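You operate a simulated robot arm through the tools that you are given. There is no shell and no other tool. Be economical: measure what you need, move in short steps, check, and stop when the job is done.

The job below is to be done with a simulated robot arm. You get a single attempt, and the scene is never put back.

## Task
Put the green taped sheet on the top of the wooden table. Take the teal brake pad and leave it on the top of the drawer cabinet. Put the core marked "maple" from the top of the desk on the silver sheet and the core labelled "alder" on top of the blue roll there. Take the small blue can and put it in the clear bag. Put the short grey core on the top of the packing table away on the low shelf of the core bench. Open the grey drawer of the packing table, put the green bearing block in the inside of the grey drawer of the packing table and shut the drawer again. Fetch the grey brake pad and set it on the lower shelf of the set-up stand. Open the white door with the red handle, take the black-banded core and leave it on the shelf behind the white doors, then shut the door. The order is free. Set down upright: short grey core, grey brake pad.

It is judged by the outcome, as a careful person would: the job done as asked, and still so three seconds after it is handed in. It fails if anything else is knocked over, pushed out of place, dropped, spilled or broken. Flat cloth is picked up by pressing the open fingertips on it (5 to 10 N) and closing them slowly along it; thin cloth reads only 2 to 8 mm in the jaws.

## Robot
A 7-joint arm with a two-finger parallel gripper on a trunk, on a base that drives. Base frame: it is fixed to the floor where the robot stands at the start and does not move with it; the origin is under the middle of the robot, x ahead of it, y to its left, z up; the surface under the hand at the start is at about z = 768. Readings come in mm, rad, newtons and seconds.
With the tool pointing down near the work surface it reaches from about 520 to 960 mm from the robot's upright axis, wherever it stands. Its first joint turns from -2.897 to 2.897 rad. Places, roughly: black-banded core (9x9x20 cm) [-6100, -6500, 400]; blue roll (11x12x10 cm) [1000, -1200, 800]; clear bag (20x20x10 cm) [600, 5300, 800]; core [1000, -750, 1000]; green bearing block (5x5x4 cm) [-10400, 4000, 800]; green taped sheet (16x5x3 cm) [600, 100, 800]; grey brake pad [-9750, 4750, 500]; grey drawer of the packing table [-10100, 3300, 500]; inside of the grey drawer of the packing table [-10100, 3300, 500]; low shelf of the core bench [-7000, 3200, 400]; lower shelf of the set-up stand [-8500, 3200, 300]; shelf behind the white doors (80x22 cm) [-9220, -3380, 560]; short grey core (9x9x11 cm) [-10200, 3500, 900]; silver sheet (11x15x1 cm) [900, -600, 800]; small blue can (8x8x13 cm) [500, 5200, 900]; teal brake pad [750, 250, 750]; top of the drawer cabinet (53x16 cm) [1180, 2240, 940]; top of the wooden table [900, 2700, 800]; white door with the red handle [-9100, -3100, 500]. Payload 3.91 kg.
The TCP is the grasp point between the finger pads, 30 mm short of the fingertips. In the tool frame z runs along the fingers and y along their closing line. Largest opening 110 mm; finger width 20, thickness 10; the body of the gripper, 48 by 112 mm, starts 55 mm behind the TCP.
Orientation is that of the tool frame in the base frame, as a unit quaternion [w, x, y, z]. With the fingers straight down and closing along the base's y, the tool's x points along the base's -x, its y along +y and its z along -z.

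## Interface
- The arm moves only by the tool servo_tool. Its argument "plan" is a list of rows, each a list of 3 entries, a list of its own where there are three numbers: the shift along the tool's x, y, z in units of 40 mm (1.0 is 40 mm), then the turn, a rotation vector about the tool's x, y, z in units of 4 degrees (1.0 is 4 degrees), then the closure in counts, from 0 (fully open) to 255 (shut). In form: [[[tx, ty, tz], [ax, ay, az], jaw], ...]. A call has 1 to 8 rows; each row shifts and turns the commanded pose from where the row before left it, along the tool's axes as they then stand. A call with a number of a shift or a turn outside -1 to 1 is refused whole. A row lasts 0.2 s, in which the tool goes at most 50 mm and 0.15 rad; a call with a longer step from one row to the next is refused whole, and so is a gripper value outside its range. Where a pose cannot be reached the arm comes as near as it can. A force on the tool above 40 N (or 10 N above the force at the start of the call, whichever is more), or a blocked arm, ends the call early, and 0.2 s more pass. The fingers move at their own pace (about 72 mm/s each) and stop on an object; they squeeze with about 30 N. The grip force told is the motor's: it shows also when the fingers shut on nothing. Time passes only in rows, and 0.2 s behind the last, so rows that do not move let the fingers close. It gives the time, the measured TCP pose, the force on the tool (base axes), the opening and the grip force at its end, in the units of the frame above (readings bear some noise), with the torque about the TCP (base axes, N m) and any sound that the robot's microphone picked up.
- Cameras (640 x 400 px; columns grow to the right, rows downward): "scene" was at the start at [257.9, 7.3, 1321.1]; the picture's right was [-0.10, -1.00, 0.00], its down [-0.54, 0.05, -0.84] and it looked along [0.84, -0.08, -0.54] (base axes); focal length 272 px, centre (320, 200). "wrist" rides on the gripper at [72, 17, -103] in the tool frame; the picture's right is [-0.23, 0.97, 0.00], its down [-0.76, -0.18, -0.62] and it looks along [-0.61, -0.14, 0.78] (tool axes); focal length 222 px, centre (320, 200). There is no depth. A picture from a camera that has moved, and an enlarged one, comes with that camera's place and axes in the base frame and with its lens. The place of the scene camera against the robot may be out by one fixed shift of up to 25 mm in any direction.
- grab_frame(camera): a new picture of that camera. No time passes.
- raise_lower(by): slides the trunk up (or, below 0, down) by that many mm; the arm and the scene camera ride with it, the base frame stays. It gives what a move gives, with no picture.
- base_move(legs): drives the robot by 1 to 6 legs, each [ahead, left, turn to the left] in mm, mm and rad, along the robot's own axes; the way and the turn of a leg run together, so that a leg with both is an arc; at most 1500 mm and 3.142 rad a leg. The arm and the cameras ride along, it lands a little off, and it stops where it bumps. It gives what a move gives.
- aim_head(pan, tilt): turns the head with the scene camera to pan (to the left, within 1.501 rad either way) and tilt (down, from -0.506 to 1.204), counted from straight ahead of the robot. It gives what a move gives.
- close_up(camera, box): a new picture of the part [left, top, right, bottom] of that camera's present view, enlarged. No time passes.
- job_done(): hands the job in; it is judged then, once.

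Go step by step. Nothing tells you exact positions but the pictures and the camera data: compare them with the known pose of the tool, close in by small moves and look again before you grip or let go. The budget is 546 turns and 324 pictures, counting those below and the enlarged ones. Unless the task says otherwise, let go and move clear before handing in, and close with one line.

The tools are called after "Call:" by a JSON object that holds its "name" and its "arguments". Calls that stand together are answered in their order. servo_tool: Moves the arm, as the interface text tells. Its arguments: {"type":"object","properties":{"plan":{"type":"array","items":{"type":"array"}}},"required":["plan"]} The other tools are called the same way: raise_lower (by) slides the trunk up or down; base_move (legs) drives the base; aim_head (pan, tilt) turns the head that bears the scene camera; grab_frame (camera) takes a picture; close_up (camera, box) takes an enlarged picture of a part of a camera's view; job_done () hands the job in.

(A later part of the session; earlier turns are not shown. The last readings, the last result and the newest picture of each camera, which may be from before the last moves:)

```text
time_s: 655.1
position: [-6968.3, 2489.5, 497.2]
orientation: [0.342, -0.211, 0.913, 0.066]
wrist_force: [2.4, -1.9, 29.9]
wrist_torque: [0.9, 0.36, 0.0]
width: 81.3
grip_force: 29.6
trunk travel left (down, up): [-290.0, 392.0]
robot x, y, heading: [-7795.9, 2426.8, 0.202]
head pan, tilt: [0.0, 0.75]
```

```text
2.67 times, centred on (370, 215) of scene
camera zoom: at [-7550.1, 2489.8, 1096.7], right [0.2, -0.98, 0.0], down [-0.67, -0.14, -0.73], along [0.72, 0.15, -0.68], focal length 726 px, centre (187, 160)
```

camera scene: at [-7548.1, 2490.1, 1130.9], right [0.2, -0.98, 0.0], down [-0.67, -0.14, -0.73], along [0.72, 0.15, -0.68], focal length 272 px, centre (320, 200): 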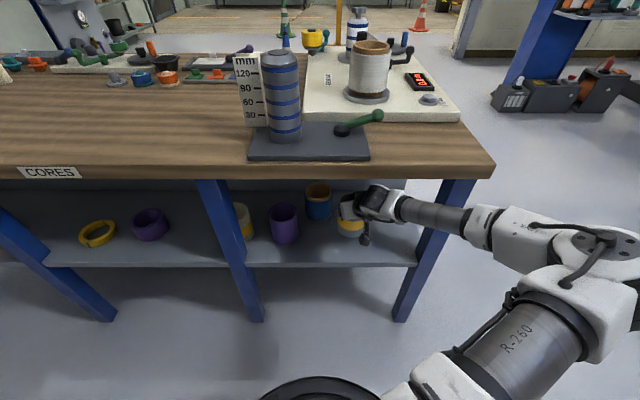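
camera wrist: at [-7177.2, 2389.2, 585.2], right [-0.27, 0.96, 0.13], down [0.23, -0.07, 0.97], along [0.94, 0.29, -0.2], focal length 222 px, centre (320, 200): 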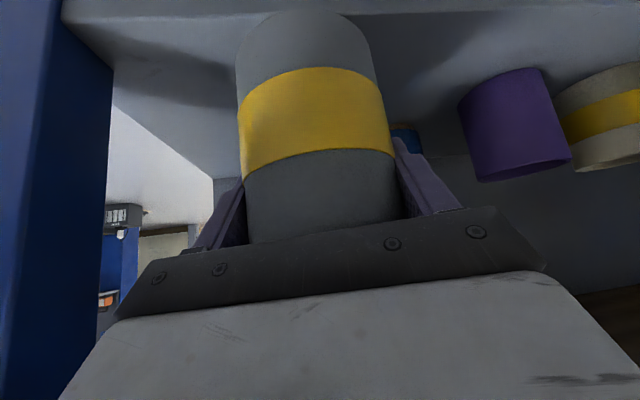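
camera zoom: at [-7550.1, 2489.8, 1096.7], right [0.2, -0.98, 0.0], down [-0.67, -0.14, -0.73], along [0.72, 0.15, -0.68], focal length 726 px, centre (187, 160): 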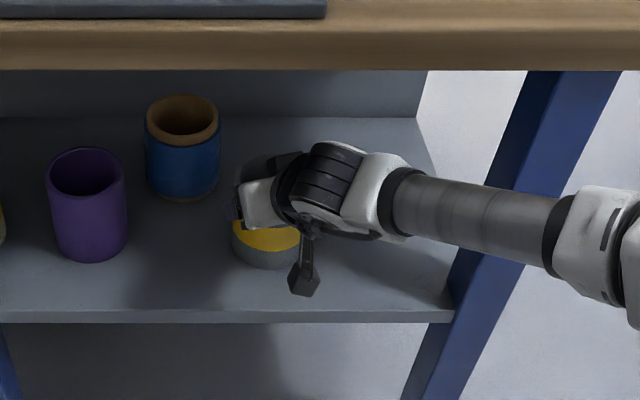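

Contact with the shelf. Ease, release, retract along the axis.

Call:
{"name": "servo_tool", "arguments": {"plan": [[[-0.04, 0, -0.05], [0, 0, 0], 160], [[0, 0, 0], [0, 0, 0], 100], [[0, 0, 0], [0, 0, 0], 30], [[0, 0, 0], [0, 0, 0], 0], [[0, 0, 0], [0, 0, 0], 0], [[0, 0, -0.4], [0, 0, 0], 0], [[0, 0, -0.7], [0, 0, 0], 0], [[0, 0, -0.8], [0, 0, 0], 0]]}}

Call:
{"name": "base_move", "arguments": {"legs": [[-250, 0, 0]]}}

Call:
{"name": "grab_frame", "arguments": {"camera": "scene"}}

```text
time_s: 656.9
position: [-7014.7, 2471.5, 551.4]
orientation: [0.339, -0.211, 0.914, 0.066]
wrist_force: [0.9, -0.4, -0.5]
wrist_torque: [0.03, 0.0, -0.02]
width: 110.0
grip_force: 0.0
trunk travel left (down, up): [-290.0, 392.0]
robot x, y, heading: [-7794.2, 2424.4, 0.203]
head pan, tilt: [0.0, 0.75]
```

```text
time_s: 658.8
position: [-7257.4, 2421.2, 552.0]
orientation: [0.339, -0.212, 0.914, 0.066]
wrist_force: [-0.2, -0.8, 0.6]
wrist_torque: [-0.03, 0.0, 0.01]
width: 110.3
grip_force: 0.1
trunk travel left (down, up): [-290.0, 392.0]
robot x, y, heading: [-8037.1, 2375.2, 0.197]
head pan, tilt: [0.0, 0.75]
```

```text
85 pictures are left
camera scene: at [-7791.0, 2440.5, 1095.9], right [0.2, -0.98, 0.0], down [-0.67, -0.14, -0.73], along [0.72, 0.14, -0.68], focal length 272 px, centre (320, 200)
```

scene: 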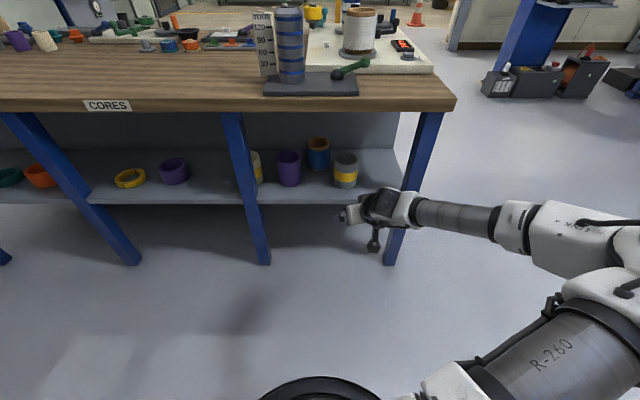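

The short grey core now stands upright on the low shelf. Next the grey brake pad: raise and retract the arm, and drive into the packing aisle toward the pallet.

Call:
{"name": "raise_lower", "arguments": {"by": 380}}

Call:
{"name": "servo_tool", "arguments": {"plan": [[[0.74, 0.24, -0.63], [0, 0, 0], 0], [[0.74, 0.24, -0.63], [0, 0, 0], 0], [[0.74, 0.24, -0.63], [0, 0, 0], 0], [[0.74, 0.24, -0.63], [0, 0, 0], 0]]}}

Call:
{"name": "base_move", "arguments": {"legs": [[-1080, 0, 0], [0, 0, 1.59], [1300, 0, 0]]}}

Call:
{"name": "aim_head", "arguments": {"pan": -0.1, "tilt": 0.4}}

Call:
{"name": "grab_frame", "arguments": {"camera": "scene"}}

```text
time_s: 662.4
position: [-7258.6, 2419.2, 930.8]
orientation: [0.338, -0.211, 0.915, 0.067]
wrist_force: [0.8, -0.1, 0.4]
wrist_torque: [-0.04, 0.01, 0.0]
width: 109.7
grip_force: 0.0
trunk travel left (down, up): [-670.0, 12.0]
robot x, y, heading: [-8037.4, 2373.3, 0.198]
head pan, tilt: [0.0, 0.75]
```

```text
time_s: 663.4
position: [-7416.6, 2387.6, 932.0]
orientation: [0.34, -0.211, 0.914, 0.067]
wrist_force: [0.1, -0.1, -0.6]
wrist_torque: [0.0, -0.02, -0.01]
width: 110.0
grip_force: 0.0
trunk travel left (down, up): [-670.0, 12.0]
robot x, y, heading: [-8038.8, 2371.5, 0.199]
head pan, tilt: [0.0, 0.75]
```

```text
time_s: 679.1
position: [-9432.3, 4048.1, 931.3]
orientation: [-0.188, 0.803, -0.485, -0.29]
wrist_force: [-0.4, 0.1, 0.2]
wrist_torque: [-0.02, -0.01, 0.02]
width: 109.8
grip_force: 0.0
trunk travel left (down, up): [-670.0, 12.0]
robot x, y, heading: [-9398.6, 3427.2, 1.798]
head pan, tilt: [0.0, 0.75]
```

```text
time_s: 680.0
position: [-9430.7, 4047.5, 931.1]
orientation: [-0.189, 0.803, -0.485, -0.29]
wrist_force: [-0.2, 0.0, -0.6]
wrist_torque: [-0.01, -0.03, 0.01]
width: 109.8
grip_force: 0.1
trunk travel left (down, up): [-670.0, 12.0]
robot x, y, heading: [-9398.8, 3431.0, 1.801]
head pan, tilt: [-0.099, 0.4]
```

```text
84 pictures are left
camera scene: at [-9451.0, 3699.5, 1507.0], right [0.99, 0.13, 0.0], down [0.05, -0.39, -0.92], along [-0.12, 0.91, -0.39], focal length 272 px, centre (320, 200)
```

scene: 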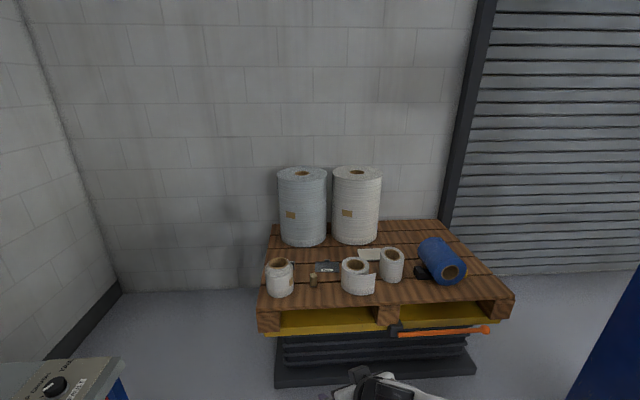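

Call:
{"name": "close_up", "arguments": {"camera": "scene", "box": [250, 220, 490, 350]}}

```text
2.67 times, centred on (370, 285) of scene
camera zoom: at [-9451.0, 3699.5, 1507.0], right [0.99, 0.13, 0.0], down [0.05, -0.39, -0.92], along [-0.12, 0.91, -0.39], focal length 726 px, centre (187, -27)
```

zoom: 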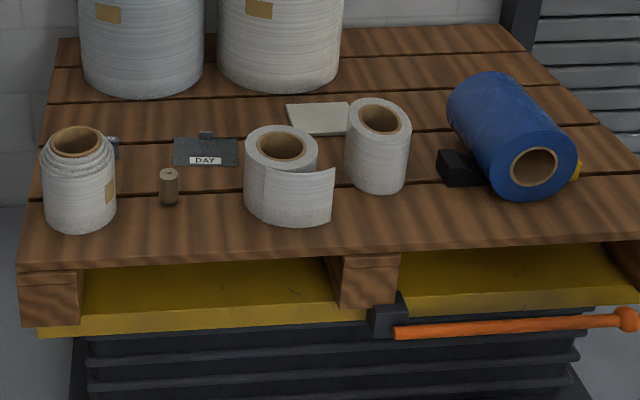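

A small grey object peeks out behind the left roll. Go closer for a better view.

Call:
{"name": "base_move", "arguments": {"legs": [[520, 0, 0]]}}

Call:
{"name": "aim_head", "arguments": {"pan": 0.15, "tilt": 0.7}}

Call:
{"name": "grab_frame", "arguments": {"camera": "scene"}}

```text
time_s: 683.0
position: [-9548.9, 4553.3, 930.9]
orientation: [-0.188, 0.803, -0.486, -0.289]
wrist_force: [0.6, 0.6, 0.1]
wrist_torque: [0.01, 0.0, -0.01]
width: 109.9
grip_force: 0.0
trunk travel left (down, up): [-670.0, 12.0]
robot x, y, heading: [-9517.0, 3930.3, 1.803]
head pan, tilt: [-0.099, 0.4]
```

```text
time_s: 683.8
position: [-9548.7, 4555.4, 930.1]
orientation: [-0.189, 0.803, -0.486, -0.289]
wrist_force: [-0.6, 0.2, -0.1]
wrist_torque: [0.02, -0.05, 0.01]
width: 109.9
grip_force: 0.1
trunk travel left (down, up): [-670.0, 12.0]
robot x, y, heading: [-9517.3, 3933.0, 1.795]
head pan, tilt: [0.15, 0.7]
```

```text
82 pictures are left
camera scene: at [-9588.2, 4192.6, 1480.2], right [0.93, 0.37, 0.0], down [0.24, -0.6, -0.77], along [-0.28, 0.71, -0.64], focal length 272 px, centre (320, 200)
```

scene: 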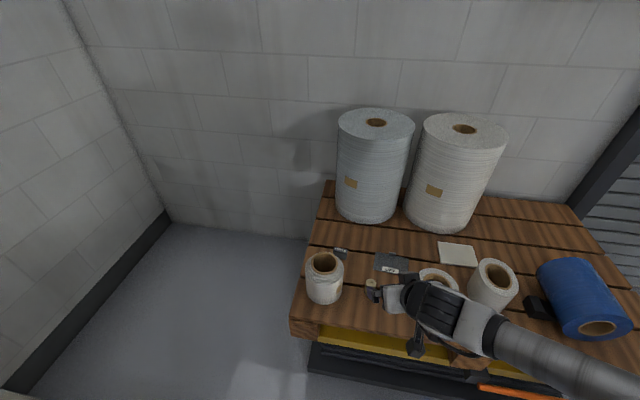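

Call:
{"name": "close_up", "arguments": {"camera": "scene", "box": [290, 220, 430, 320]}}

```text
4.00 times, centred on (360, 270) of scene
camera zoom: at [-9588.2, 4192.6, 1480.2], right [0.93, 0.37, 0.0], down [0.24, -0.6, -0.77], along [-0.28, 0.71, -0.64], focal length 1089 px, centre (160, -80)
```

zoom: 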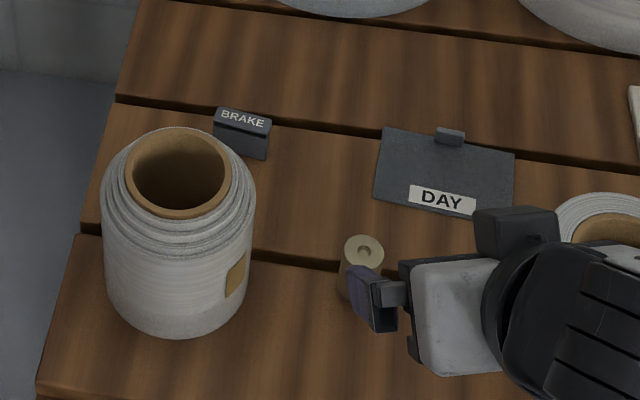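

The grey brake pad (BRAKE on top) stands behind the left roll at about (-9791,4967), thin side along y. I'll set the tool vertical with the jaws closing along y.

Call:
{"name": "servo_tool", "arguments": {"plan": [[[0, 0, 0], [0, 1, -0.9], 0], [[0, 0, 0], [0, 1, 0], 0], [[0, 0, 0], [0, 1, 0], 0], [[0, 0, 0], [0, 1, 0], 0], [[0, 0, 0], [0, 1, 0], 0], [[0, 0, 0], [0, 1, 0], 0], [[0, 0, 0], [0, 1, 0], 0], [[0, 0, 0], [0, 1, 0], 0]]}}

Call:
{"name": "servo_tool", "arguments": {"plan": [[[0, 0, 0], [0, 1, 0], 0], [[0, 0, 0], [0, 1, 0], 0], [[0, 0, 0], [0, 0, -1], 0], [[0, 0, 0], [0, 0, -1], 0], [[0, 0, 0], [0, 0, -1], 0], [[0, 0, 0], [0, 0, -1], 0], [[0, 0, 0], [0, 0, -1], 0], [[0, 0, 0], [0, 0, -1], 0]]}}

Call:
{"name": "servo_tool", "arguments": {"plan": [[[0, 0, 0], [0, 0, -1], 0], [[0, 0, 0], [0, 0, -1], 0], [[0, 0, 0], [0, 0, -1], 0], [[0, 0, 0], [0, 0, -1], 0], [[0, 0, 0], [0, 0, -1], 0], [[0, 0, 0], [0, 0, -1], 0], [[0, 0, 0], [0, 0, -1], 0], [[0, 0, 0], [0, 0, -1], 0]]}}

```text
time_s: 685.6
position: [-9559.0, 4551.5, 925.5]
orientation: [-0.047, 0.866, -0.494, -0.059]
wrist_force: [-0.3, -0.3, 0.5]
wrist_torque: [0.02, 0.0, 0.02]
width: 109.7
grip_force: 0.1
trunk travel left (down, up): [-670.0, 12.0]
robot x, y, heading: [-9514.9, 3931.6, 1.801]
head pan, tilt: [0.15, 0.7]
```

```text
time_s: 687.4
position: [-9549.3, 4554.3, 930.6]
orientation: [-0.024, 0.951, -0.307, 0.018]
wrist_force: [-0.7, 0.3, 1.1]
wrist_torque: [0.01, 0.01, 0.04]
width: 109.7
grip_force: 0.0
trunk travel left (down, up): [-670.0, 12.0]
robot x, y, heading: [-9516.6, 3930.7, 1.799]
head pan, tilt: [0.15, 0.7]
```

```text
time_s: 689.2
position: [-9548.4, 4555.3, 931.9]
orientation: [-0.025, 0.951, -0.308, 0.018]
wrist_force: [-1.0, 0.5, 0.0]
wrist_torque: [0.02, -0.02, 0.0]
width: 110.1
grip_force: 0.0
out of reach, approached as far as the arm can: row 1, 2, 3, 4, 5, 6, 7, 8
trunk travel left (down, up): [-670.0, 12.0]
robot x, y, heading: [-9518.0, 3932.4, 1.799]
head pan, tilt: [0.15, 0.7]
```

The wrist limit stops that way; instead I'll grip the pad along its length (jaws along x), turning the other way.

Call:
{"name": "servo_tool", "arguments": {"plan": [[[0, 0, 0], [0, 0, 1], 0], [[0, 0, 0], [0, 0, 1], 0], [[0, 0, 0], [0, 0, 1], 0], [[0, 0, 0], [0, 0, 1], 0], [[0, 0, 0], [0, 0, 1], 0], [[0, 0, 0], [0, 0, 1], 0], [[0, 0, 0], [0, 0, 1], 0], [[0, 0, 0], [0, 0, 1], 0]]}}

Call:
{"name": "servo_tool", "arguments": {"plan": [[[0, 0, 0], [0, 0, 1], 0], [[0, 0, 0], [0, 0, 1], 0], [[0, 0, 0], [0, 0, 1], 0], [[0, 0, 0], [0, 0, 1], 0], [[0, 0, 0], [0, 0, 1], 0], [[0, 0, 0], [0, 0, 1], 0], [[0, 0, 0], [0, 0, 1], 0], [[0, 0, 0], [0, 0, 1], 0]]}}

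```text
time_s: 691.0
position: [-9548.8, 4554.0, 930.4]
orientation: [-0.028, 0.829, -0.559, 0.011]
wrist_force: [0.0, -0.4, 0.1]
wrist_torque: [0.03, -0.01, 0.0]
width: 110.1
grip_force: 0.1
trunk travel left (down, up): [-670.0, 12.0]
robot x, y, heading: [-9518.2, 3930.4, 1.798]
head pan, tilt: [0.15, 0.7]
```

```text
time_s: 692.8
position: [-9548.0, 4554.4, 930.4]
orientation: [0.03, -0.642, 0.767, -0.003]
wrist_force: [0.2, 0.5, -0.3]
wrist_torque: [0.02, 0.04, 0.03]
width: 110.2
grip_force: 0.1
trunk travel left (down, up): [-670.0, 12.0]
robot x, y, heading: [-9516.2, 3928.2, 1.799]
head pan, tilt: [0.15, 0.7]
```

Call:
{"name": "base_move", "arguments": {"legs": [[250, 120, 0]]}}

Call:
{"name": "servo_tool", "arguments": {"plan": [[[-0.9, 0.35, 0], [-0.62, 0.6, -0.9], 60], [[-0.9, 0.35, 0], [0, 0, -0.9], 60], [[-0.9, 0.35, 0], [0, 0, -0.7], 60], [[-0.9, 0.35, 0.5], [0, 0, 0], 60], [[-0.9, 0.3, 0.6], [0, 0, 0], 60]]}}

Call:
{"name": "grab_frame", "arguments": {"camera": "wrist"}}

```text
time_s: 694.7
position: [-9723.4, 4769.3, 930.6]
orientation: [0.03, -0.643, 0.765, -0.004]
wrist_force: [0.4, 0.7, 0.3]
wrist_torque: [-0.02, -0.01, 0.02]
width: 109.9
grip_force: 0.1
trunk travel left (down, up): [-670.0, 12.0]
robot x, y, heading: [-9686.3, 4143.9, 1.801]
head pan, tilt: [0.15, 0.7]
```

```text
time_s: 695.9
position: [-9778.9, 4953.1, 886.4]
orientation: [0.0, 0.707, -0.707, 0.001]
wrist_force: [-1.1, -0.8, 0.0]
wrist_torque: [-0.02, 0.02, 0.03]
width: 83.8
grip_force: 0.2
trunk travel left (down, up): [-670.0, 12.0]
robot x, y, heading: [-9691.7, 4146.3, 1.797]
head pan, tilt: [0.15, 0.7]
```

```text
80 pictures are left
camera wrist: at [-9795.9, 4880.9, 990.0], right [-0.97, 0.23, 0.0], down [0.18, 0.76, 0.62], along [0.14, 0.61, -0.78], focal length 222 px, centre (320, 200)
```

wrist: 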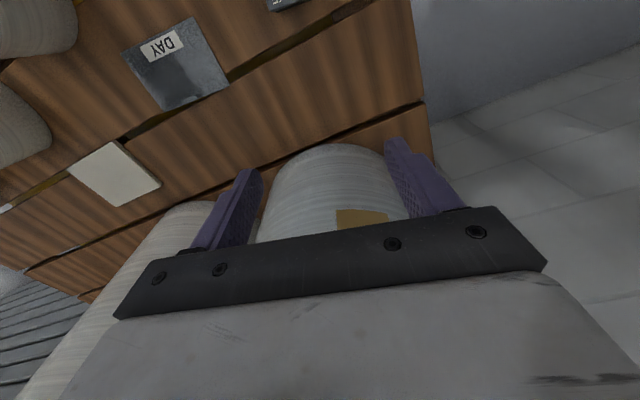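

The pallet is higher than I assumed: combining both views the pad's top is at (-9763,4855,665). Back away from the tall roll to above the pad.

Call:
{"name": "servo_tool", "arguments": {"plan": [[[0.85, -0.13, 0], [0, 0, 0], 60], [[0.85, -0.13, 0], [0, 0, 0], 60], [[0.75, -0.14, 0], [0, 0, 0], 60], [[0, 0, 0], [0, 0, 0], 60]]}}

Call:
{"name": "grab_frame", "arguments": {"camera": "wrist"}}

```text
time_s: 696.9
position: [-9761.5, 4853.8, 887.4]
orientation: [0.001, 0.708, -0.707, 0.0]
wrist_force: [0.3, -0.1, 0.5]
wrist_torque: [0.02, 0.0, -0.02]
width: 84.2
grip_force: 0.0
trunk travel left (down, up): [-670.0, 12.0]
robot x, y, heading: [-9688.8, 4146.4, 1.799]
head pan, tilt: [0.15, 0.7]
```

```text
79 pictures are left
camera wrist: at [-9778.7, 4781.9, 990.7], right [-0.97, 0.23, 0.0], down [0.18, 0.76, 0.62], along [0.14, 0.61, -0.78], focal length 222 px, centre (320, 200)
```

wrist: 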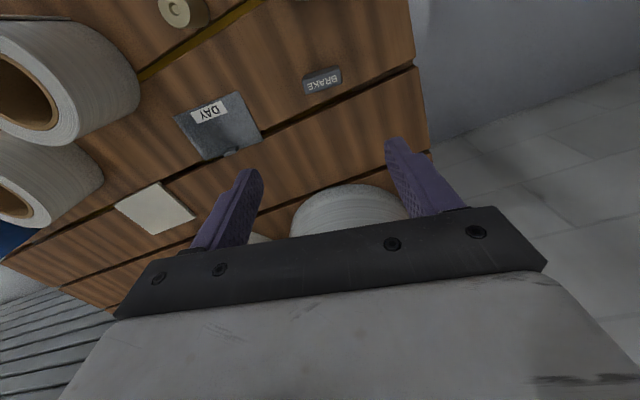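

Call:
{"name": "servo_tool", "arguments": {"plan": [[[0.22, 0.19, 0.8], [0, 0, 0], 60], [[0, 0, 1], [0, 0, 0], 60], [[0, 0, 1], [0, 0, 0], 60], [[0, 0, 1], [0, 0, 0], 60], [[0, 0, 0.5], [0, 0, 0], 60], [[0, 0, 0], [0, 0, 0], 60]]}}

Call:
{"name": "grab_frame", "arguments": {"camera": "wrist"}}

```text
time_s: 698.3
position: [-9769.3, 4845.2, 714.4]
orientation: [0.0, 0.708, -0.706, 0.0]
wrist_force: [0.6, -0.2, -0.7]
wrist_torque: [0.02, -0.01, 0.0]
width: 84.1
grip_force: 0.1
trunk travel left (down, up): [-670.0, 12.0]
robot x, y, heading: [-9688.8, 4148.5, 1.797]
head pan, tilt: [0.15, 0.7]
```

```text
78 pictures are left
camera wrist: at [-9786.2, 4773.3, 818.3], right [-0.97, 0.23, 0.0], down [0.18, 0.76, 0.62], along [0.14, 0.61, -0.78], focal length 222 px, centre (320, 200)
```

wrist: 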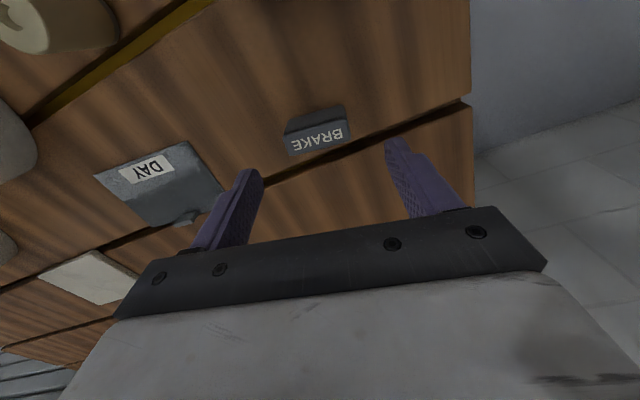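

Call:
{"name": "servo_tool", "arguments": {"plan": [[[-0.12, -0.05, 0.7], [0, 0, 0], 90], [[0, 0, 0.5], [0, 0, 0], 90], [[0, 0, 0], [0, 0, 0], 90]]}}

Call:
{"name": "grab_frame", "arguments": {"camera": "wrist"}}

```text
time_s: 699.1
position: [-9767.3, 4849.6, 668.3]
orientation: [0.0, 0.707, -0.707, 0.0]
wrist_force: [0.7, -0.2, 0.0]
wrist_torque: [0.03, 0.02, 0.0]
width: 71.2
grip_force: 0.0
trunk travel left (down, up): [-670.0, 12.0]
robot x, y, heading: [-9688.2, 4148.6, 1.8]
head pan, tilt: [0.15, 0.7]
```

```text
77 pictures are left
camera wrist: at [-9784.6, 4777.8, 770.2], right [-0.97, 0.23, 0.0], down [0.18, 0.76, 0.62], along [0.14, 0.61, -0.78], focal length 222 px, centre (320, 200)
```

wrist: 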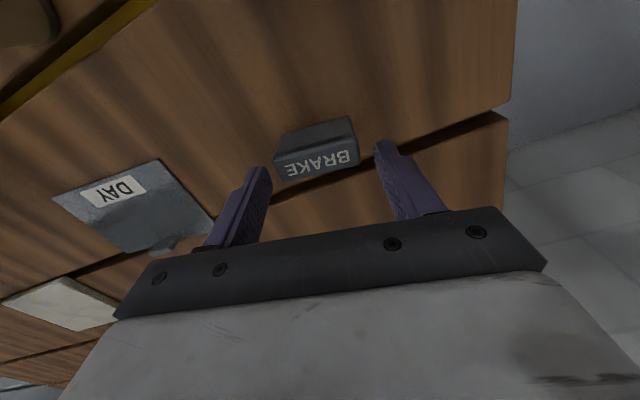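

Call:
{"name": "servo_tool", "arguments": {"plan": [[[0.1, 0, 0.25], [0, 0, 0], 90], [[0, 0, 0.2], [0, 0, 0], 90], [[0, 0, 0], [0, 0, 0], 90]]}}

Call:
{"name": "servo_tool", "arguments": {"plan": [[[0, 0, 0], [0, 0, 0], 130], [[0, 0, 0], [0, 0, 0], 170], [[0, 0, 0], [0, 0, 0], 200], [[0, 0, 0], [0, 0, 0], 200], [[0, 0, -0.4], [0, 0, 0], 200], [[0, 0, -0.8], [0, 0, 0], 200], [[0, 0, 0], [0, 0, 0], 200]]}}

Call:
{"name": "grab_frame", "arguments": {"camera": "wrist"}}

```text
time_s: 699.9
position: [-9766.4, 4846.3, 649.9]
orientation: [0.0, 0.707, -0.707, 0.0]
wrist_force: [-0.7, -0.1, 0.1]
wrist_torque: [0.02, -0.05, 0.01]
width: 71.2
grip_force: 0.0
trunk travel left (down, up): [-670.0, 12.0]
robot x, y, heading: [-9692.5, 4147.9, 1.8]
head pan, tilt: [0.15, 0.7]
```

```text
time_s: 701.5
position: [-9766.6, 4845.8, 698.7]
orientation: [-0.001, 0.707, -0.707, 0.001]
wrist_force: [-0.3, 0.3, -2.0]
wrist_torque: [-0.01, 0.01, 0.03]
width: 56.0
grip_force: 30.2
trunk travel left (down, up): [-670.0, 12.0]
robot x, y, heading: [-9688.5, 4145.2, 1.8]
head pan, tilt: [0.15, 0.7]
```

```text
76 pictures are left
camera wrist: at [-9783.7, 4773.3, 800.8], right [-0.97, 0.23, 0.0], down [0.18, 0.76, 0.62], along [0.14, 0.61, -0.78], focal length 222 px, centre (320, 200)
```

wrist: 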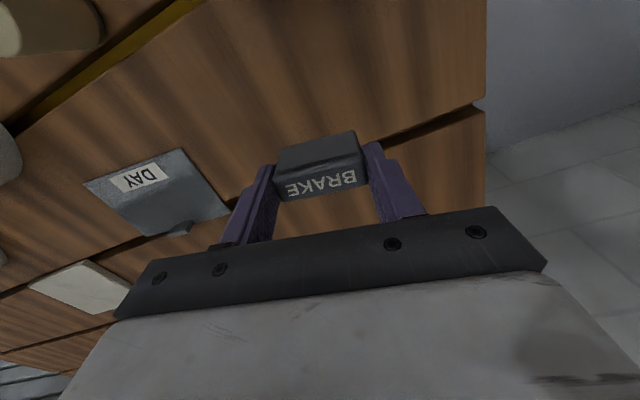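

Pad gripped (56 mm). Lift, retract, and move back down the aisle, then turn toward the set-up stand.

Call:
{"name": "servo_tool", "arguments": {"plan": [[[0, 0, -1], [0, 0, 0], 200], [[0, 0, -1], [0, 0, 0], 200], [[0, 0, -1], [0, 0, 0], 200], [[0.6, 0, -0.9], [0, 0, 0], 200], [[0.9, -0.2, -0.5], [0, 0, 0], 200], [[0.9, -0.2, -0.5], [0, 0, 0], 200], [[0.9, -0.2, -0.3], [0, 0, 0], 200]]}}

Call:
{"name": "base_move", "arguments": {"legs": [[-800, 0, 0], [0, 50, 0], [0, 0, -1.6]]}}

Call:
{"name": "aim_head", "arguments": {"pan": 0.0, "tilt": 0.6}}

Call:
{"name": "grab_frame", "arguments": {"camera": "scene"}}

```text
time_s: 703.1
position: [-9744.3, 4714.3, 907.0]
orientation: [0.0, 0.708, -0.707, 0.0]
wrist_force: [-0.9, 0.1, -2.3]
wrist_torque: [-0.01, 0.0, 0.0]
width: 56.1
grip_force: 30.0
trunk travel left (down, up): [-670.0, 12.0]
robot x, y, heading: [-9687.5, 4145.7, 1.8]
head pan, tilt: [0.15, 0.7]
```

```text
time_s: 710.4
position: [-9173.8, 3774.2, 907.1]
orientation: [-0.001, -0.363, 0.932, 0.0]
wrist_force: [-0.4, -0.4, -1.4]
wrist_torque: [0.0, -0.02, 0.02]
width: 55.7
grip_force: 29.2
trunk travel left (down, up): [-670.0, 12.0]
robot x, y, heading: [-9555.4, 3350.4, 0.97]
head pan, tilt: [0.15, 0.7]
stopped in leg 3: the robot was blocked; the commanded pose is now the measured one
```

```text
time_s: 711.0
position: [-9173.9, 3774.6, 906.0]
orientation: [0.0, -0.364, 0.932, 0.0]
wrist_force: [0.0, 0.1, -1.7]
wrist_torque: [0.04, 0.01, -0.01]
width: 55.8
grip_force: 30.4
trunk travel left (down, up): [-670.0, 12.0]
robot x, y, heading: [-9557.8, 3352.5, 0.967]
head pan, tilt: [0.0, 0.6]
```

```text
75 pictures are left
camera scene: at [-9411.6, 3580.8, 1488.8], right [0.82, -0.57, 0.0], down [-0.32, -0.47, -0.82], along [0.47, 0.68, -0.57], focal length 272 px, centre (320, 200)
```

scene: 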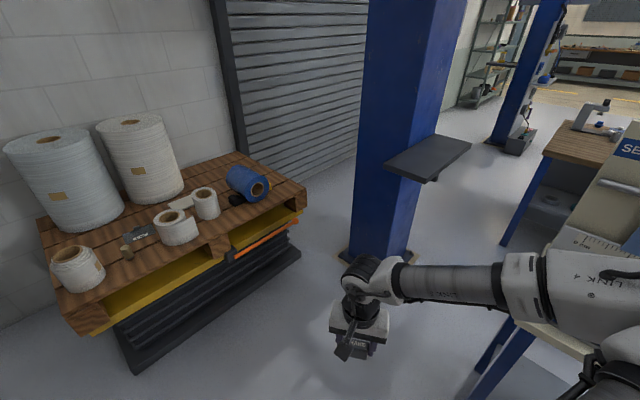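

Blocked while turning; check the right side before moving on.

Call:
{"name": "aim_head", "arguments": {"pan": -0.75, "tilt": 0.5}}

Call:
{"name": "grab_frame", "arguments": {"camera": "scene"}}

```text
time_s: 712.1
position: [-9174.7, 3774.6, 906.1]
orientation: [0.0, -0.363, 0.932, 0.0]
wrist_force: [-0.2, 0.6, -1.9]
wrist_torque: [-0.03, 0.02, -0.02]
width: 55.7
grip_force: 29.8
trunk travel left (down, up): [-670.0, 12.0]
robot x, y, heading: [-9556.5, 3354.7, 0.968]
head pan, tilt: [-0.75, 0.499]
```

```text
74 pictures are left
camera scene: at [-9372.9, 3527.9, 1497.9], right [0.22, -0.98, 0.0], down [-0.47, -0.1, -0.88], along [0.86, 0.19, -0.48], focal length 272 px, centre (320, 200)
```

scene: 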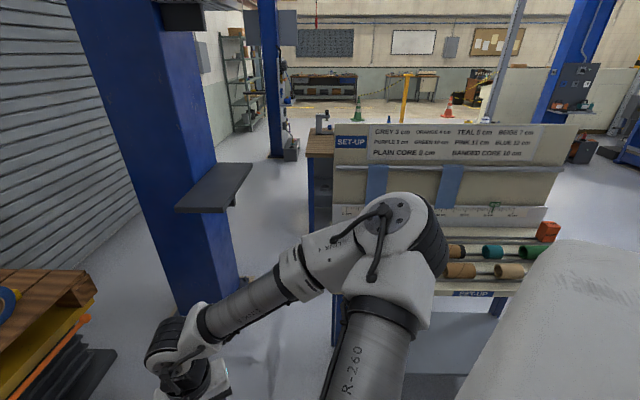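

It was the base meeting the packing-table fronts. I'll turn back, go to the open end of the aisle and turn there.

Call:
{"name": "base_move", "arguments": {"legs": [[0, 0, 0.83], [-1250, -170, 0], [0, 0, -1.6]]}}

Call:
{"name": "base_move", "arguments": {"legs": [[0, 950, 0]]}}

Call:
{"name": "aim_head", "arguments": {"pan": 0.0, "tilt": 0.6}}

Call:
{"name": "grab_frame", "arguments": {"camera": "scene"}}

```text
time_s: 724.8
position: [-8521.1, 2213.0, 907.4]
orientation: [0.0, 0.009, 1.0, 0.001]
wrist_force: [0.3, 0.2, -2.7]
wrist_torque: [-0.02, -0.03, 0.02]
width: 55.7
grip_force: 30.4
trunk travel left (down, up): [-670.0, 12.0]
robot x, y, heading: [-9086.5, 2172.7, 0.208]
head pan, tilt: [-0.75, 0.499]
```

```text
time_s: 732.6
position: [-8711.9, 3141.9, 906.4]
orientation: [0.0, 0.014, 1.0, -0.001]
wrist_force: [0.2, -1.0, -2.2]
wrist_torque: [0.0, -0.01, 0.02]
width: 55.5
grip_force: 30.0
trunk travel left (down, up): [-670.0, 12.0]
robot x, y, heading: [-9282.1, 3103.8, 0.199]
head pan, tilt: [-0.75, 0.499]
```

```text
time_s: 733.7
position: [-8713.3, 3142.4, 905.2]
orientation: [0.0, 0.013, 1.0, 0.0]
wrist_force: [-0.3, -0.5, -2.5]
wrist_torque: [-0.02, 0.01, 0.01]
width: 55.9
grip_force: 29.9
trunk travel left (down, up): [-670.0, 12.0]
robot x, y, heading: [-9284.7, 3104.1, 0.197]
head pan, tilt: [0.0, 0.6]
```

```text
73 pictures are left
camera scene: at [-9030.2, 3173.4, 1488.8], right [0.2, -0.98, 0.0], down [-0.55, -0.11, -0.83], along [0.81, 0.16, -0.56], focal length 272 px, centre (320, 200)
```

scene: 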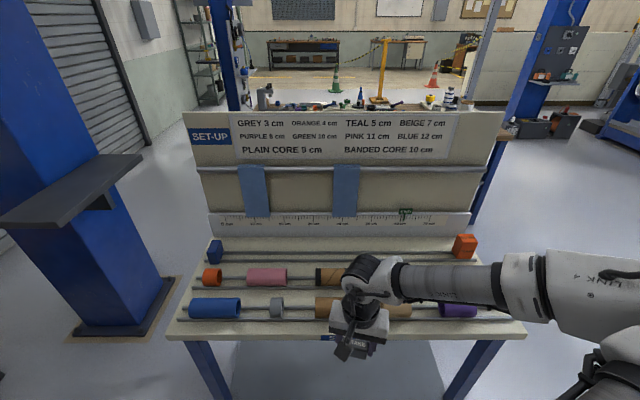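

The stand's lower shelf is below the near edge. Back up a little and lower the pad to shelf height.

Call:
{"name": "base_move", "arguments": {"legs": [[-50, 60, 0]]}}

Call:
{"name": "raise_lower", "arguments": {"by": -400}}

Call:
{"name": "aim_head", "arguments": {"pan": 0.0, "tilt": 0.55}}

Call:
{"name": "grab_frame", "arguments": {"camera": "scene"}}

Call:
{"name": "grab_frame", "arguments": {"camera": "wrist"}}

```text
time_s: 734.8
position: [-8774.2, 3192.1, 907.3]
orientation: [0.0, 0.015, 1.0, 0.0]
wrist_force: [0.3, 0.1, -1.9]
wrist_torque: [0.0, 0.0, -0.01]
width: 55.8
grip_force: 30.1
trunk travel left (down, up): [-670.0, 12.0]
robot x, y, heading: [-9341.0, 3155.2, 0.201]
head pan, tilt: [0.0, 0.6]
```

```text
time_s: 738.6
position: [-8773.9, 3192.0, 507.1]
orientation: [0.0, 0.015, 1.0, 0.0]
wrist_force: [0.7, 0.2, -2.3]
wrist_torque: [-0.02, 0.01, -0.01]
width: 55.6
grip_force: 30.2
trunk travel left (down, up): [-270.0, 412.0]
robot x, y, heading: [-9343.0, 3156.1, 0.196]
head pan, tilt: [0.0, 0.6]
```

```text
time_s: 739.3
position: [-8773.2, 3191.5, 506.8]
orientation: [0.0, 0.015, 1.0, -0.001]
wrist_force: [0.3, 1.0, -2.1]
wrist_torque: [0.0, 0.01, 0.0]
width: 55.7
grip_force: 29.8
trunk travel left (down, up): [-270.0, 412.0]
robot x, y, heading: [-9344.5, 3154.3, 0.194]
head pan, tilt: [0.0, 0.55]
```

```text
72 pictures are left
camera scene: at [-9089.5, 3222.5, 1093.3], right [0.2, -0.98, 0.0], down [-0.51, -0.1, -0.85], along [0.84, 0.17, -0.52], focal length 272 px, centre (320, 200)
```

scene: 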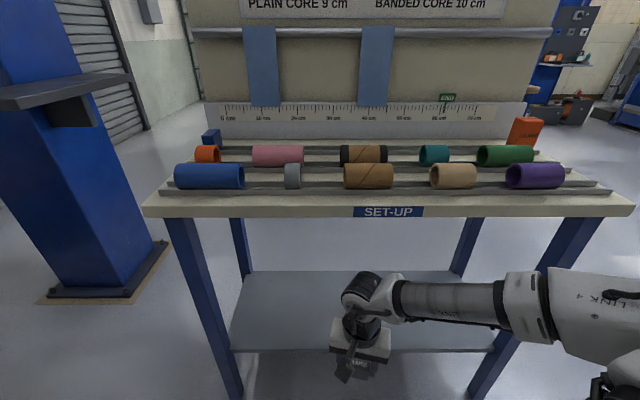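

```text
71 pictures are left
camera wrist: at [-8845.5, 3210.8, 609.1], right [0.26, 0.97, 0.0], down [0.76, -0.2, 0.62], along [0.6, -0.16, -0.78], focal length 222 px, centre (320, 200)
```

wrist: 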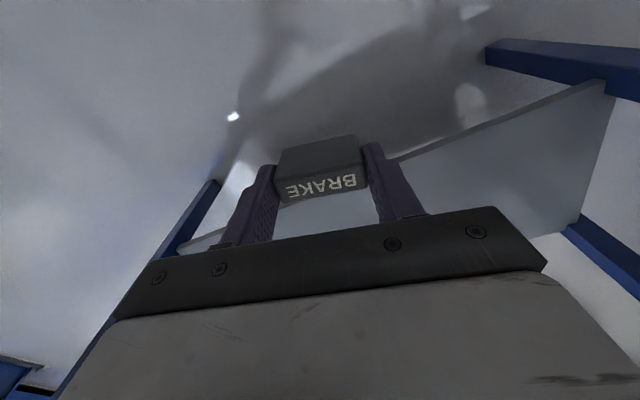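

The shelf edge is at x≈-8645 (y 3200), z≈335. I'll shift left so the elbow stays clear of the stand's leg, lower to just above shelf height and move in.

Call:
{"name": "base_move", "arguments": {"legs": [[0, 215, 0]]}}

Call:
{"name": "raise_lower", "arguments": {"by": -85}}

Call:
{"name": "grab_frame", "arguments": {"camera": "wrist"}}

Call:
{"name": "grab_frame", "arguments": {"camera": "scene"}}

```text
time_s: 741.6
position: [-8815.5, 3402.9, 505.7]
orientation: [0.0, 0.016, 1.0, 0.0]
wrist_force: [-0.3, 1.0, -2.0]
wrist_torque: [-0.01, 0.01, 0.0]
width: 55.7
grip_force: 29.7
trunk travel left (down, up): [-270.0, 412.0]
robot x, y, heading: [-9385.5, 3364.6, 0.194]
head pan, tilt: [0.0, 0.55]
```

```text
time_s: 742.8
position: [-8816.8, 3402.5, 421.3]
orientation: [0.0, 0.016, 1.0, 0.0]
wrist_force: [1.2, 0.0, -2.0]
wrist_torque: [0.0, 0.0, 0.0]
width: 55.7
grip_force: 30.1
trunk travel left (down, up): [-185.0, 497.0]
robot x, y, heading: [-9387.4, 3366.1, 0.197]
head pan, tilt: [0.0, 0.55]
```

```text
70 pictures are left
camera wrist: at [-8887.6, 3421.4, 524.2], right [0.26, 0.97, 0.0], down [0.76, -0.2, 0.62], along [0.6, -0.16, -0.78], focal length 222 px, centre (320, 200)
```

wrist: 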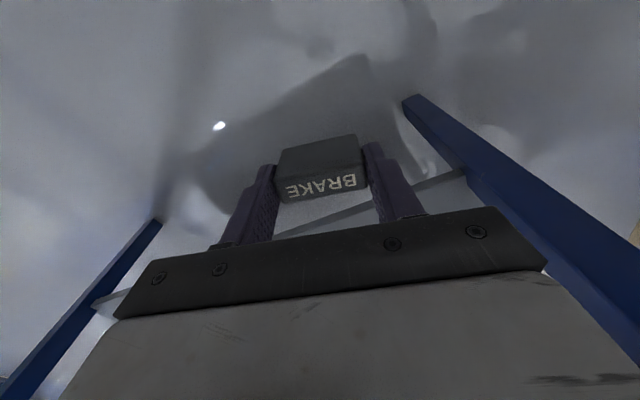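

```text
69 pictures are left
camera scene: at [-9131.6, 3433.6, 1008.3], right [0.19, -0.98, 0.0], down [-0.51, -0.1, -0.85], along [0.84, 0.17, -0.52], focal length 272 px, centre (320, 200)
```

scene: 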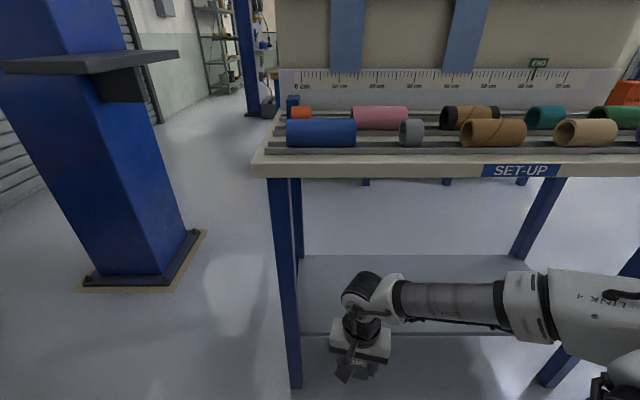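

Shelf top works out to z≈285, edge at x≈-8680 here. Drive forward 200 mm under the top.

Call:
{"name": "base_move", "arguments": {"legs": [[195, 0, 0]]}}

Call:
{"name": "grab_frame", "arguments": {"camera": "wrist"}}

Call:
{"name": "grab_frame", "arguments": {"camera": "scene"}}

```text
time_s: 744.4
position: [-8625.2, 3438.5, 421.7]
orientation: [0.0, 0.016, 1.0, -0.001]
wrist_force: [-0.3, -0.6, -1.9]
wrist_torque: [0.0, -0.01, -0.02]
width: 55.6
grip_force: 30.2
trunk travel left (down, up): [-185.0, 497.0]
robot x, y, heading: [-9197.0, 3407.2, 0.195]
head pan, tilt: [0.0, 0.55]
```

```text
68 pictures are left
camera wrist: at [-8697.9, 3458.6, 524.2], right [0.26, 0.97, 0.0], down [0.76, -0.2, 0.62], along [0.6, -0.16, -0.78], focal length 222 px, centre (320, 200)
```

wrist: 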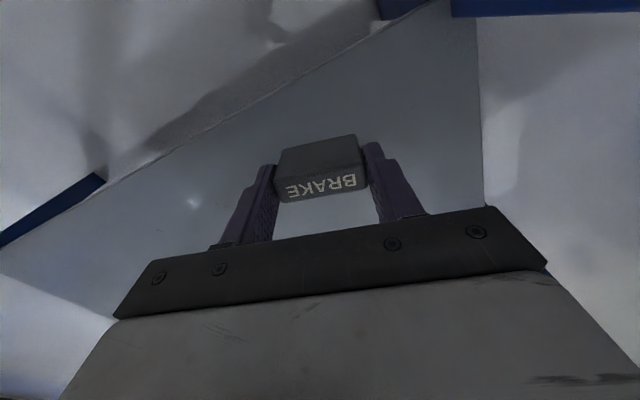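

```text
67 pictures are left
camera scene: at [-8941.9, 3471.0, 1008.3], right [0.19, -0.98, 0.0], down [-0.51, -0.1, -0.85], along [0.84, 0.17, -0.52], focal length 272 px, centre (320, 200)
```

scene: 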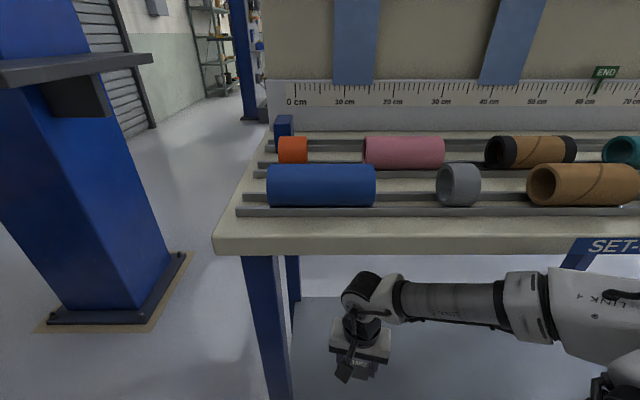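

The pad is over the shelf. Lower it.

Call:
{"name": "raise_lower", "arguments": {"by": -62}}

Call:
{"name": "servo_tool", "arguments": {"plan": [[[0, 0, 0.1], [0, 0, 0], 200], [[0, 0, 0.1], [0, 0, 0], 200], [[0, 0, 0.1], [0, 0, 0], 200], [[0, 0, 0], [0, 0, 0], 200]]}}

```text
time_s: 745.4
position: [-8626.4, 3440.6, 359.2]
orientation: [0.0, 0.016, 1.0, -0.001]
wrist_force: [-0.3, 0.5, -2.0]
wrist_torque: [-0.01, 0.01, 0.01]
width: 55.7
grip_force: 29.7
trunk travel left (down, up): [-123.0, 559.0]
robot x, y, heading: [-9194.5, 3404.5, 0.191]
head pan, tilt: [0.0, 0.55]
```

```text
time_s: 746.4
position: [-8625.5, 3440.4, 346.8]
orientation: [0.001, 0.016, 1.0, 0.0]
wrist_force: [-0.1, -0.5, -2.0]
wrist_torque: [0.0, -0.03, 0.01]
width: 55.6
grip_force: 29.9
trunk travel left (down, up): [-123.0, 559.0]
robot x, y, heading: [-9194.0, 3403.4, 0.193]
head pan, tilt: [0.0, 0.55]
```

Call:
{"name": "servo_tool", "arguments": {"plan": [[[0, 0, 0.1], [0, 0, 0], 200], [[0, 0, 0.1], [0, 0, 0], 200], [[0, 0, 0], [0, 0, 0], 200]]}}

Call:
{"name": "servo_tool", "arguments": {"plan": [[[0, 0, 0.1], [0, 0, 0], 200], [[0, 0, 0.1], [0, 0, 0], 200], [[0, 0, 0], [0, 0, 0], 200]]}}

Call:
{"name": "servo_tool", "arguments": {"plan": [[[0, 0, 0.1], [0, 0, 0], 200], [[0, 0, 0.1], [0, 0, 0], 200], [[0, 0, 0], [0, 0, 0], 200]]}}

Call:
{"name": "grab_frame", "arguments": {"camera": "wrist"}}

```text
time_s: 747.2
position: [-8626.2, 3439.3, 339.6]
orientation: [0.0, 0.016, 1.0, 0.0]
wrist_force: [0.7, -1.0, -3.1]
wrist_torque: [-0.01, -0.02, 0.02]
width: 55.6
grip_force: 30.2
trunk travel left (down, up): [-123.0, 559.0]
robot x, y, heading: [-9196.8, 3406.9, 0.198]
head pan, tilt: [0.0, 0.55]
```

```text
time_s: 748.0
position: [-8627.7, 3439.6, 330.8]
orientation: [0.0, 0.015, 1.0, 0.0]
wrist_force: [-0.6, 0.2, -2.0]
wrist_torque: [0.01, 0.0, -0.03]
width: 55.6
grip_force: 29.9
trunk travel left (down, up): [-123.0, 559.0]
robot x, y, heading: [-9194.9, 3406.0, 0.196]
head pan, tilt: [0.0, 0.55]
```

```text
time_s: 748.5
position: [-8625.7, 3439.0, 329.9]
orientation: [0.002, 0.016, 1.0, -0.001]
wrist_force: [-6.8, -4.1, 29.9]
wrist_torque: [0.33, 0.31, 0.06]
width: 55.6
grip_force: 29.9
trunk travel left (down, up): [-123.0, 559.0]
robot x, y, heading: [-9192.4, 3402.2, 0.193]
head pan, tilt: [0.0, 0.55]
stopped in row 2: the force on the tool passed its limit at 47 N (the readings are from after the stop); the commanded pose is now the measured one
```

```text
66 pictures are left
camera wrist: at [-8698.3, 3458.6, 431.8], right [0.26, 0.97, 0.0], down [0.75, -0.2, 0.63], along [0.6, -0.16, -0.78], focal length 222 px, centre (320, 200)
```

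wrist: 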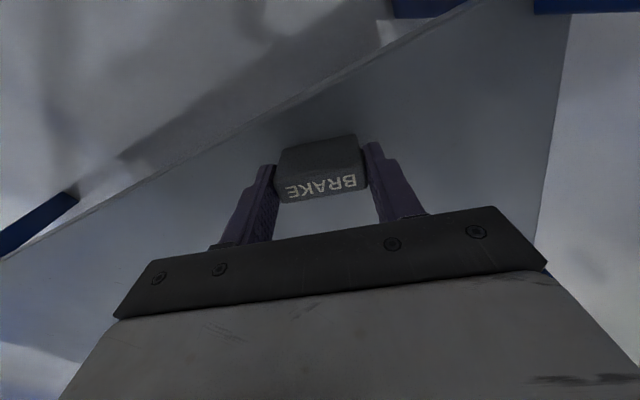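

Contact with the shelf. Ease, release carefully and rise, then back out.

Call:
{"name": "servo_tool", "arguments": {"plan": [[[0, 0, -0.04], [0, 0, 0], 200], [[0, 0, 0], [0, 0, 0], 150], [[0, 0, 0], [0, 0, 0], 90], [[0, 0, 0], [0, 0, 0], 70], [[0, 0, -0.3], [0, 0, 0], 70], [[0, 0, -0.8], [0, 0, 0], 70], [[0, 0, -0.9], [0, 0, 0], 70]]}}

Call:
{"name": "grab_frame", "arguments": {"camera": "wrist"}}

Call:
{"name": "base_move", "arguments": {"legs": [[-230, 0, 0]]}}

```text
time_s: 750.1
position: [-8625.8, 3439.0, 407.9]
orientation: [0.0, 0.015, 1.0, -0.001]
wrist_force: [0.0, 0.0, 0.6]
wrist_torque: [-0.02, 0.01, -0.02]
width: 79.9
grip_force: 0.1
trunk travel left (down, up): [-123.0, 559.0]
robot x, y, heading: [-9197.5, 3406.2, 0.196]
head pan, tilt: [0.0, 0.55]
```

```text
65 pictures are left
camera wrist: at [-8698.1, 3459.1, 511.3], right [0.26, 0.97, 0.0], down [0.76, -0.2, 0.62], along [0.6, -0.16, -0.78], focal length 222 px, centre (320, 200)
```

wrist: 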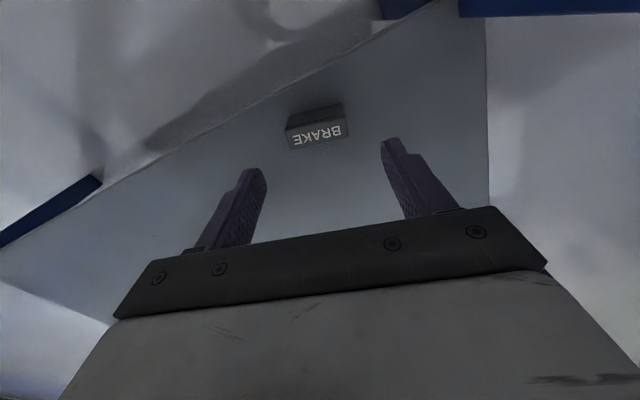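

```text
time_s: 751.9
position: [-8849.5, 3394.1, 408.0]
orientation: [0.0, 0.016, 1.0, -0.001]
wrist_force: [0.2, 0.7, -0.9]
wrist_torque: [0.01, -0.02, -0.02]
width: 79.8
grip_force: 0.1
trunk travel left (down, up): [-123.0, 559.0]
robot x, y, heading: [-9422.7, 3360.4, 0.188]
head pan, tilt: [0.0, 0.55]
```

The grey pad stands upright on the stand's lower shelf. Now the last task: leave the aisle and survey the way south to the white doors and the black-banded core.

Call:
{"name": "raise_lower", "arguments": {"by": 390}}

Call:
{"name": "base_move", "arguments": {"legs": [[0, -1300, 0], [150, -150, 0], [0, 0, -1.75]]}}

Call:
{"name": "aim_head", "arguments": {"pan": 0.3, "tilt": 0.25}}

Call:
{"name": "grab_frame", "arguments": {"camera": "scene"}}

Call:
{"name": "aim_head", "arguments": {"pan": -0.5, "tilt": 0.25}}

Call:
{"name": "grab_frame", "arguments": {"camera": "scene"}}

```text
time_s: 755.6
position: [-8850.5, 3395.9, 798.5]
orientation: [0.0, 0.017, 1.0, -0.001]
wrist_force: [-0.5, 0.2, 0.7]
wrist_torque: [-0.01, -0.04, -0.02]
width: 79.6
grip_force: 0.0
trunk travel left (down, up): [-513.0, 169.0]
robot x, y, heading: [-9419.5, 3359.6, 0.192]
head pan, tilt: [0.0, 0.55]
```

```text
time_s: 771.6
position: [-9077.1, 1402.6, 798.3]
orientation: [-0.001, 0.782, 0.624, -0.001]
wrist_force: [0.3, -0.1, -0.2]
wrist_torque: [0.0, 0.01, 0.0]
width: 79.6
grip_force: 0.1
trunk travel left (down, up): [-513.0, 169.0]
robot x, y, heading: [-9000.6, 1968.3, -1.569]
head pan, tilt: [0.0, 0.55]
```

```text
time_s: 772.4
position: [-9076.3, 1401.7, 799.4]
orientation: [-0.001, 0.781, 0.624, -0.001]
wrist_force: [-0.3, 0.2, -0.4]
wrist_torque: [0.0, 0.0, 0.07]
width: 80.0
grip_force: 0.1
trunk travel left (down, up): [-513.0, 169.0]
robot x, y, heading: [-8998.2, 1967.8, -1.568]
head pan, tilt: [0.3, 0.25]
```

```text
64 pictures are left
camera scene: at [-8974.3, 1725.8, 1364.0], right [-0.95, -0.3, 0.0], down [-0.07, 0.24, -0.97], along [0.29, -0.93, -0.25], focal length 272 px, centre (320, 200)
```

scene: 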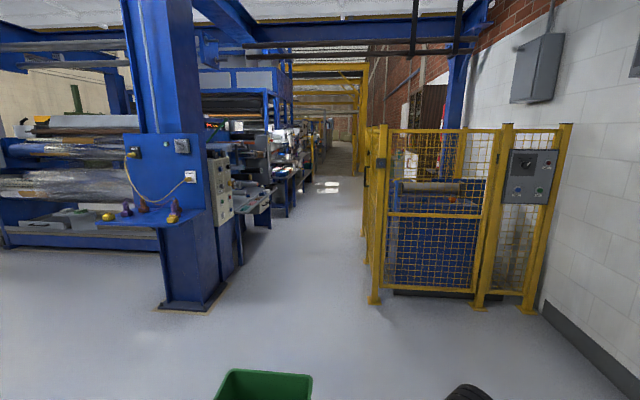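

```text
time_s: 773.5
position: [-9076.1, 1401.8, 798.0]
orientation: [-0.001, 0.782, 0.624, -0.001]
wrist_force: [-0.6, 0.2, 0.3]
wrist_torque: [0.0, 0.04, -0.01]
width: 79.8
grip_force: 0.1
trunk travel left (down, up): [-513.0, 169.0]
robot x, y, heading: [-9001.0, 1964.3, -1.569]
head pan, tilt: [-0.499, 0.25]
```

```text
63 pictures are left
camera scene: at [-9046.5, 1732.8, 1364.0], right [-0.88, 0.48, 0.0], down [0.12, 0.22, -0.97], along [-0.46, -0.85, -0.25], focal length 272 px, centre (320, 200)
```

scene: 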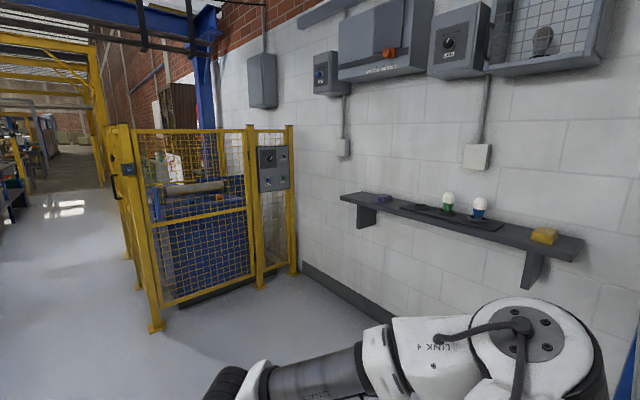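

An aisle leads south between the cabinets and the yellow cage. I'll go around the green bin and into it.

Call:
{"name": "base_move", "arguments": {"legs": [[0, -110, 0], [1500, 0, 0], [100, 0, 0], [0, 850, 0]]}}

Call:
{"name": "aim_head", "arguments": {"pan": 0.0, "tilt": 0.25}}

Call:
{"name": "grab_frame", "arguments": {"camera": "scene"}}

```text
time_s: 789.4
position: [-8320.9, -181.3, 799.2]
orientation: [0.0, 0.781, 0.625, -0.001]
wrist_force: [-0.9, 0.5, -0.6]
wrist_torque: [-0.03, 0.02, 0.03]
width: 79.8
grip_force: 0.1
trunk travel left (down, up): [-513.0, 169.0]
robot x, y, heading: [-8245.3, 388.4, -1.565]
head pan, tilt: [-0.499, 0.25]
```

```text
time_s: 790.4
position: [-8319.6, -181.3, 797.5]
orientation: [-0.001, 0.781, 0.625, -0.001]
wrist_force: [1.1, -0.3, 0.3]
wrist_torque: [0.0, -0.02, 0.0]
width: 79.9
grip_force: 0.1
trunk travel left (down, up): [-513.0, 169.0]
robot x, y, heading: [-8247.0, 384.3, -1.567]
head pan, tilt: [0.0, 0.25]
```

```text
62 pictures are left
camera scene: at [-8246.4, 137.5, 1364.0], right [-1.0, 0.0, 0.0], down [0.0, 0.25, -0.97], along [0.0, -0.97, -0.25], focal length 272 px, centre (320, 200)
```

scene: 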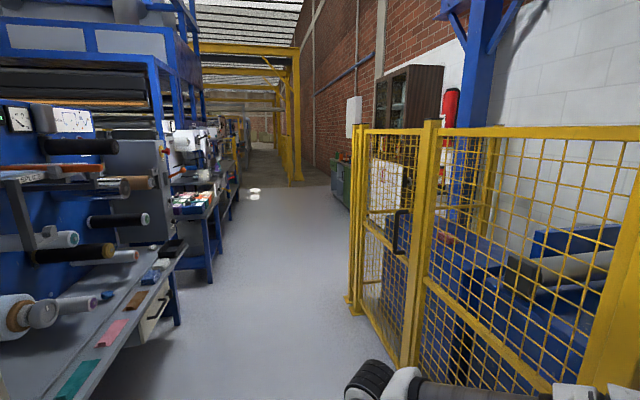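

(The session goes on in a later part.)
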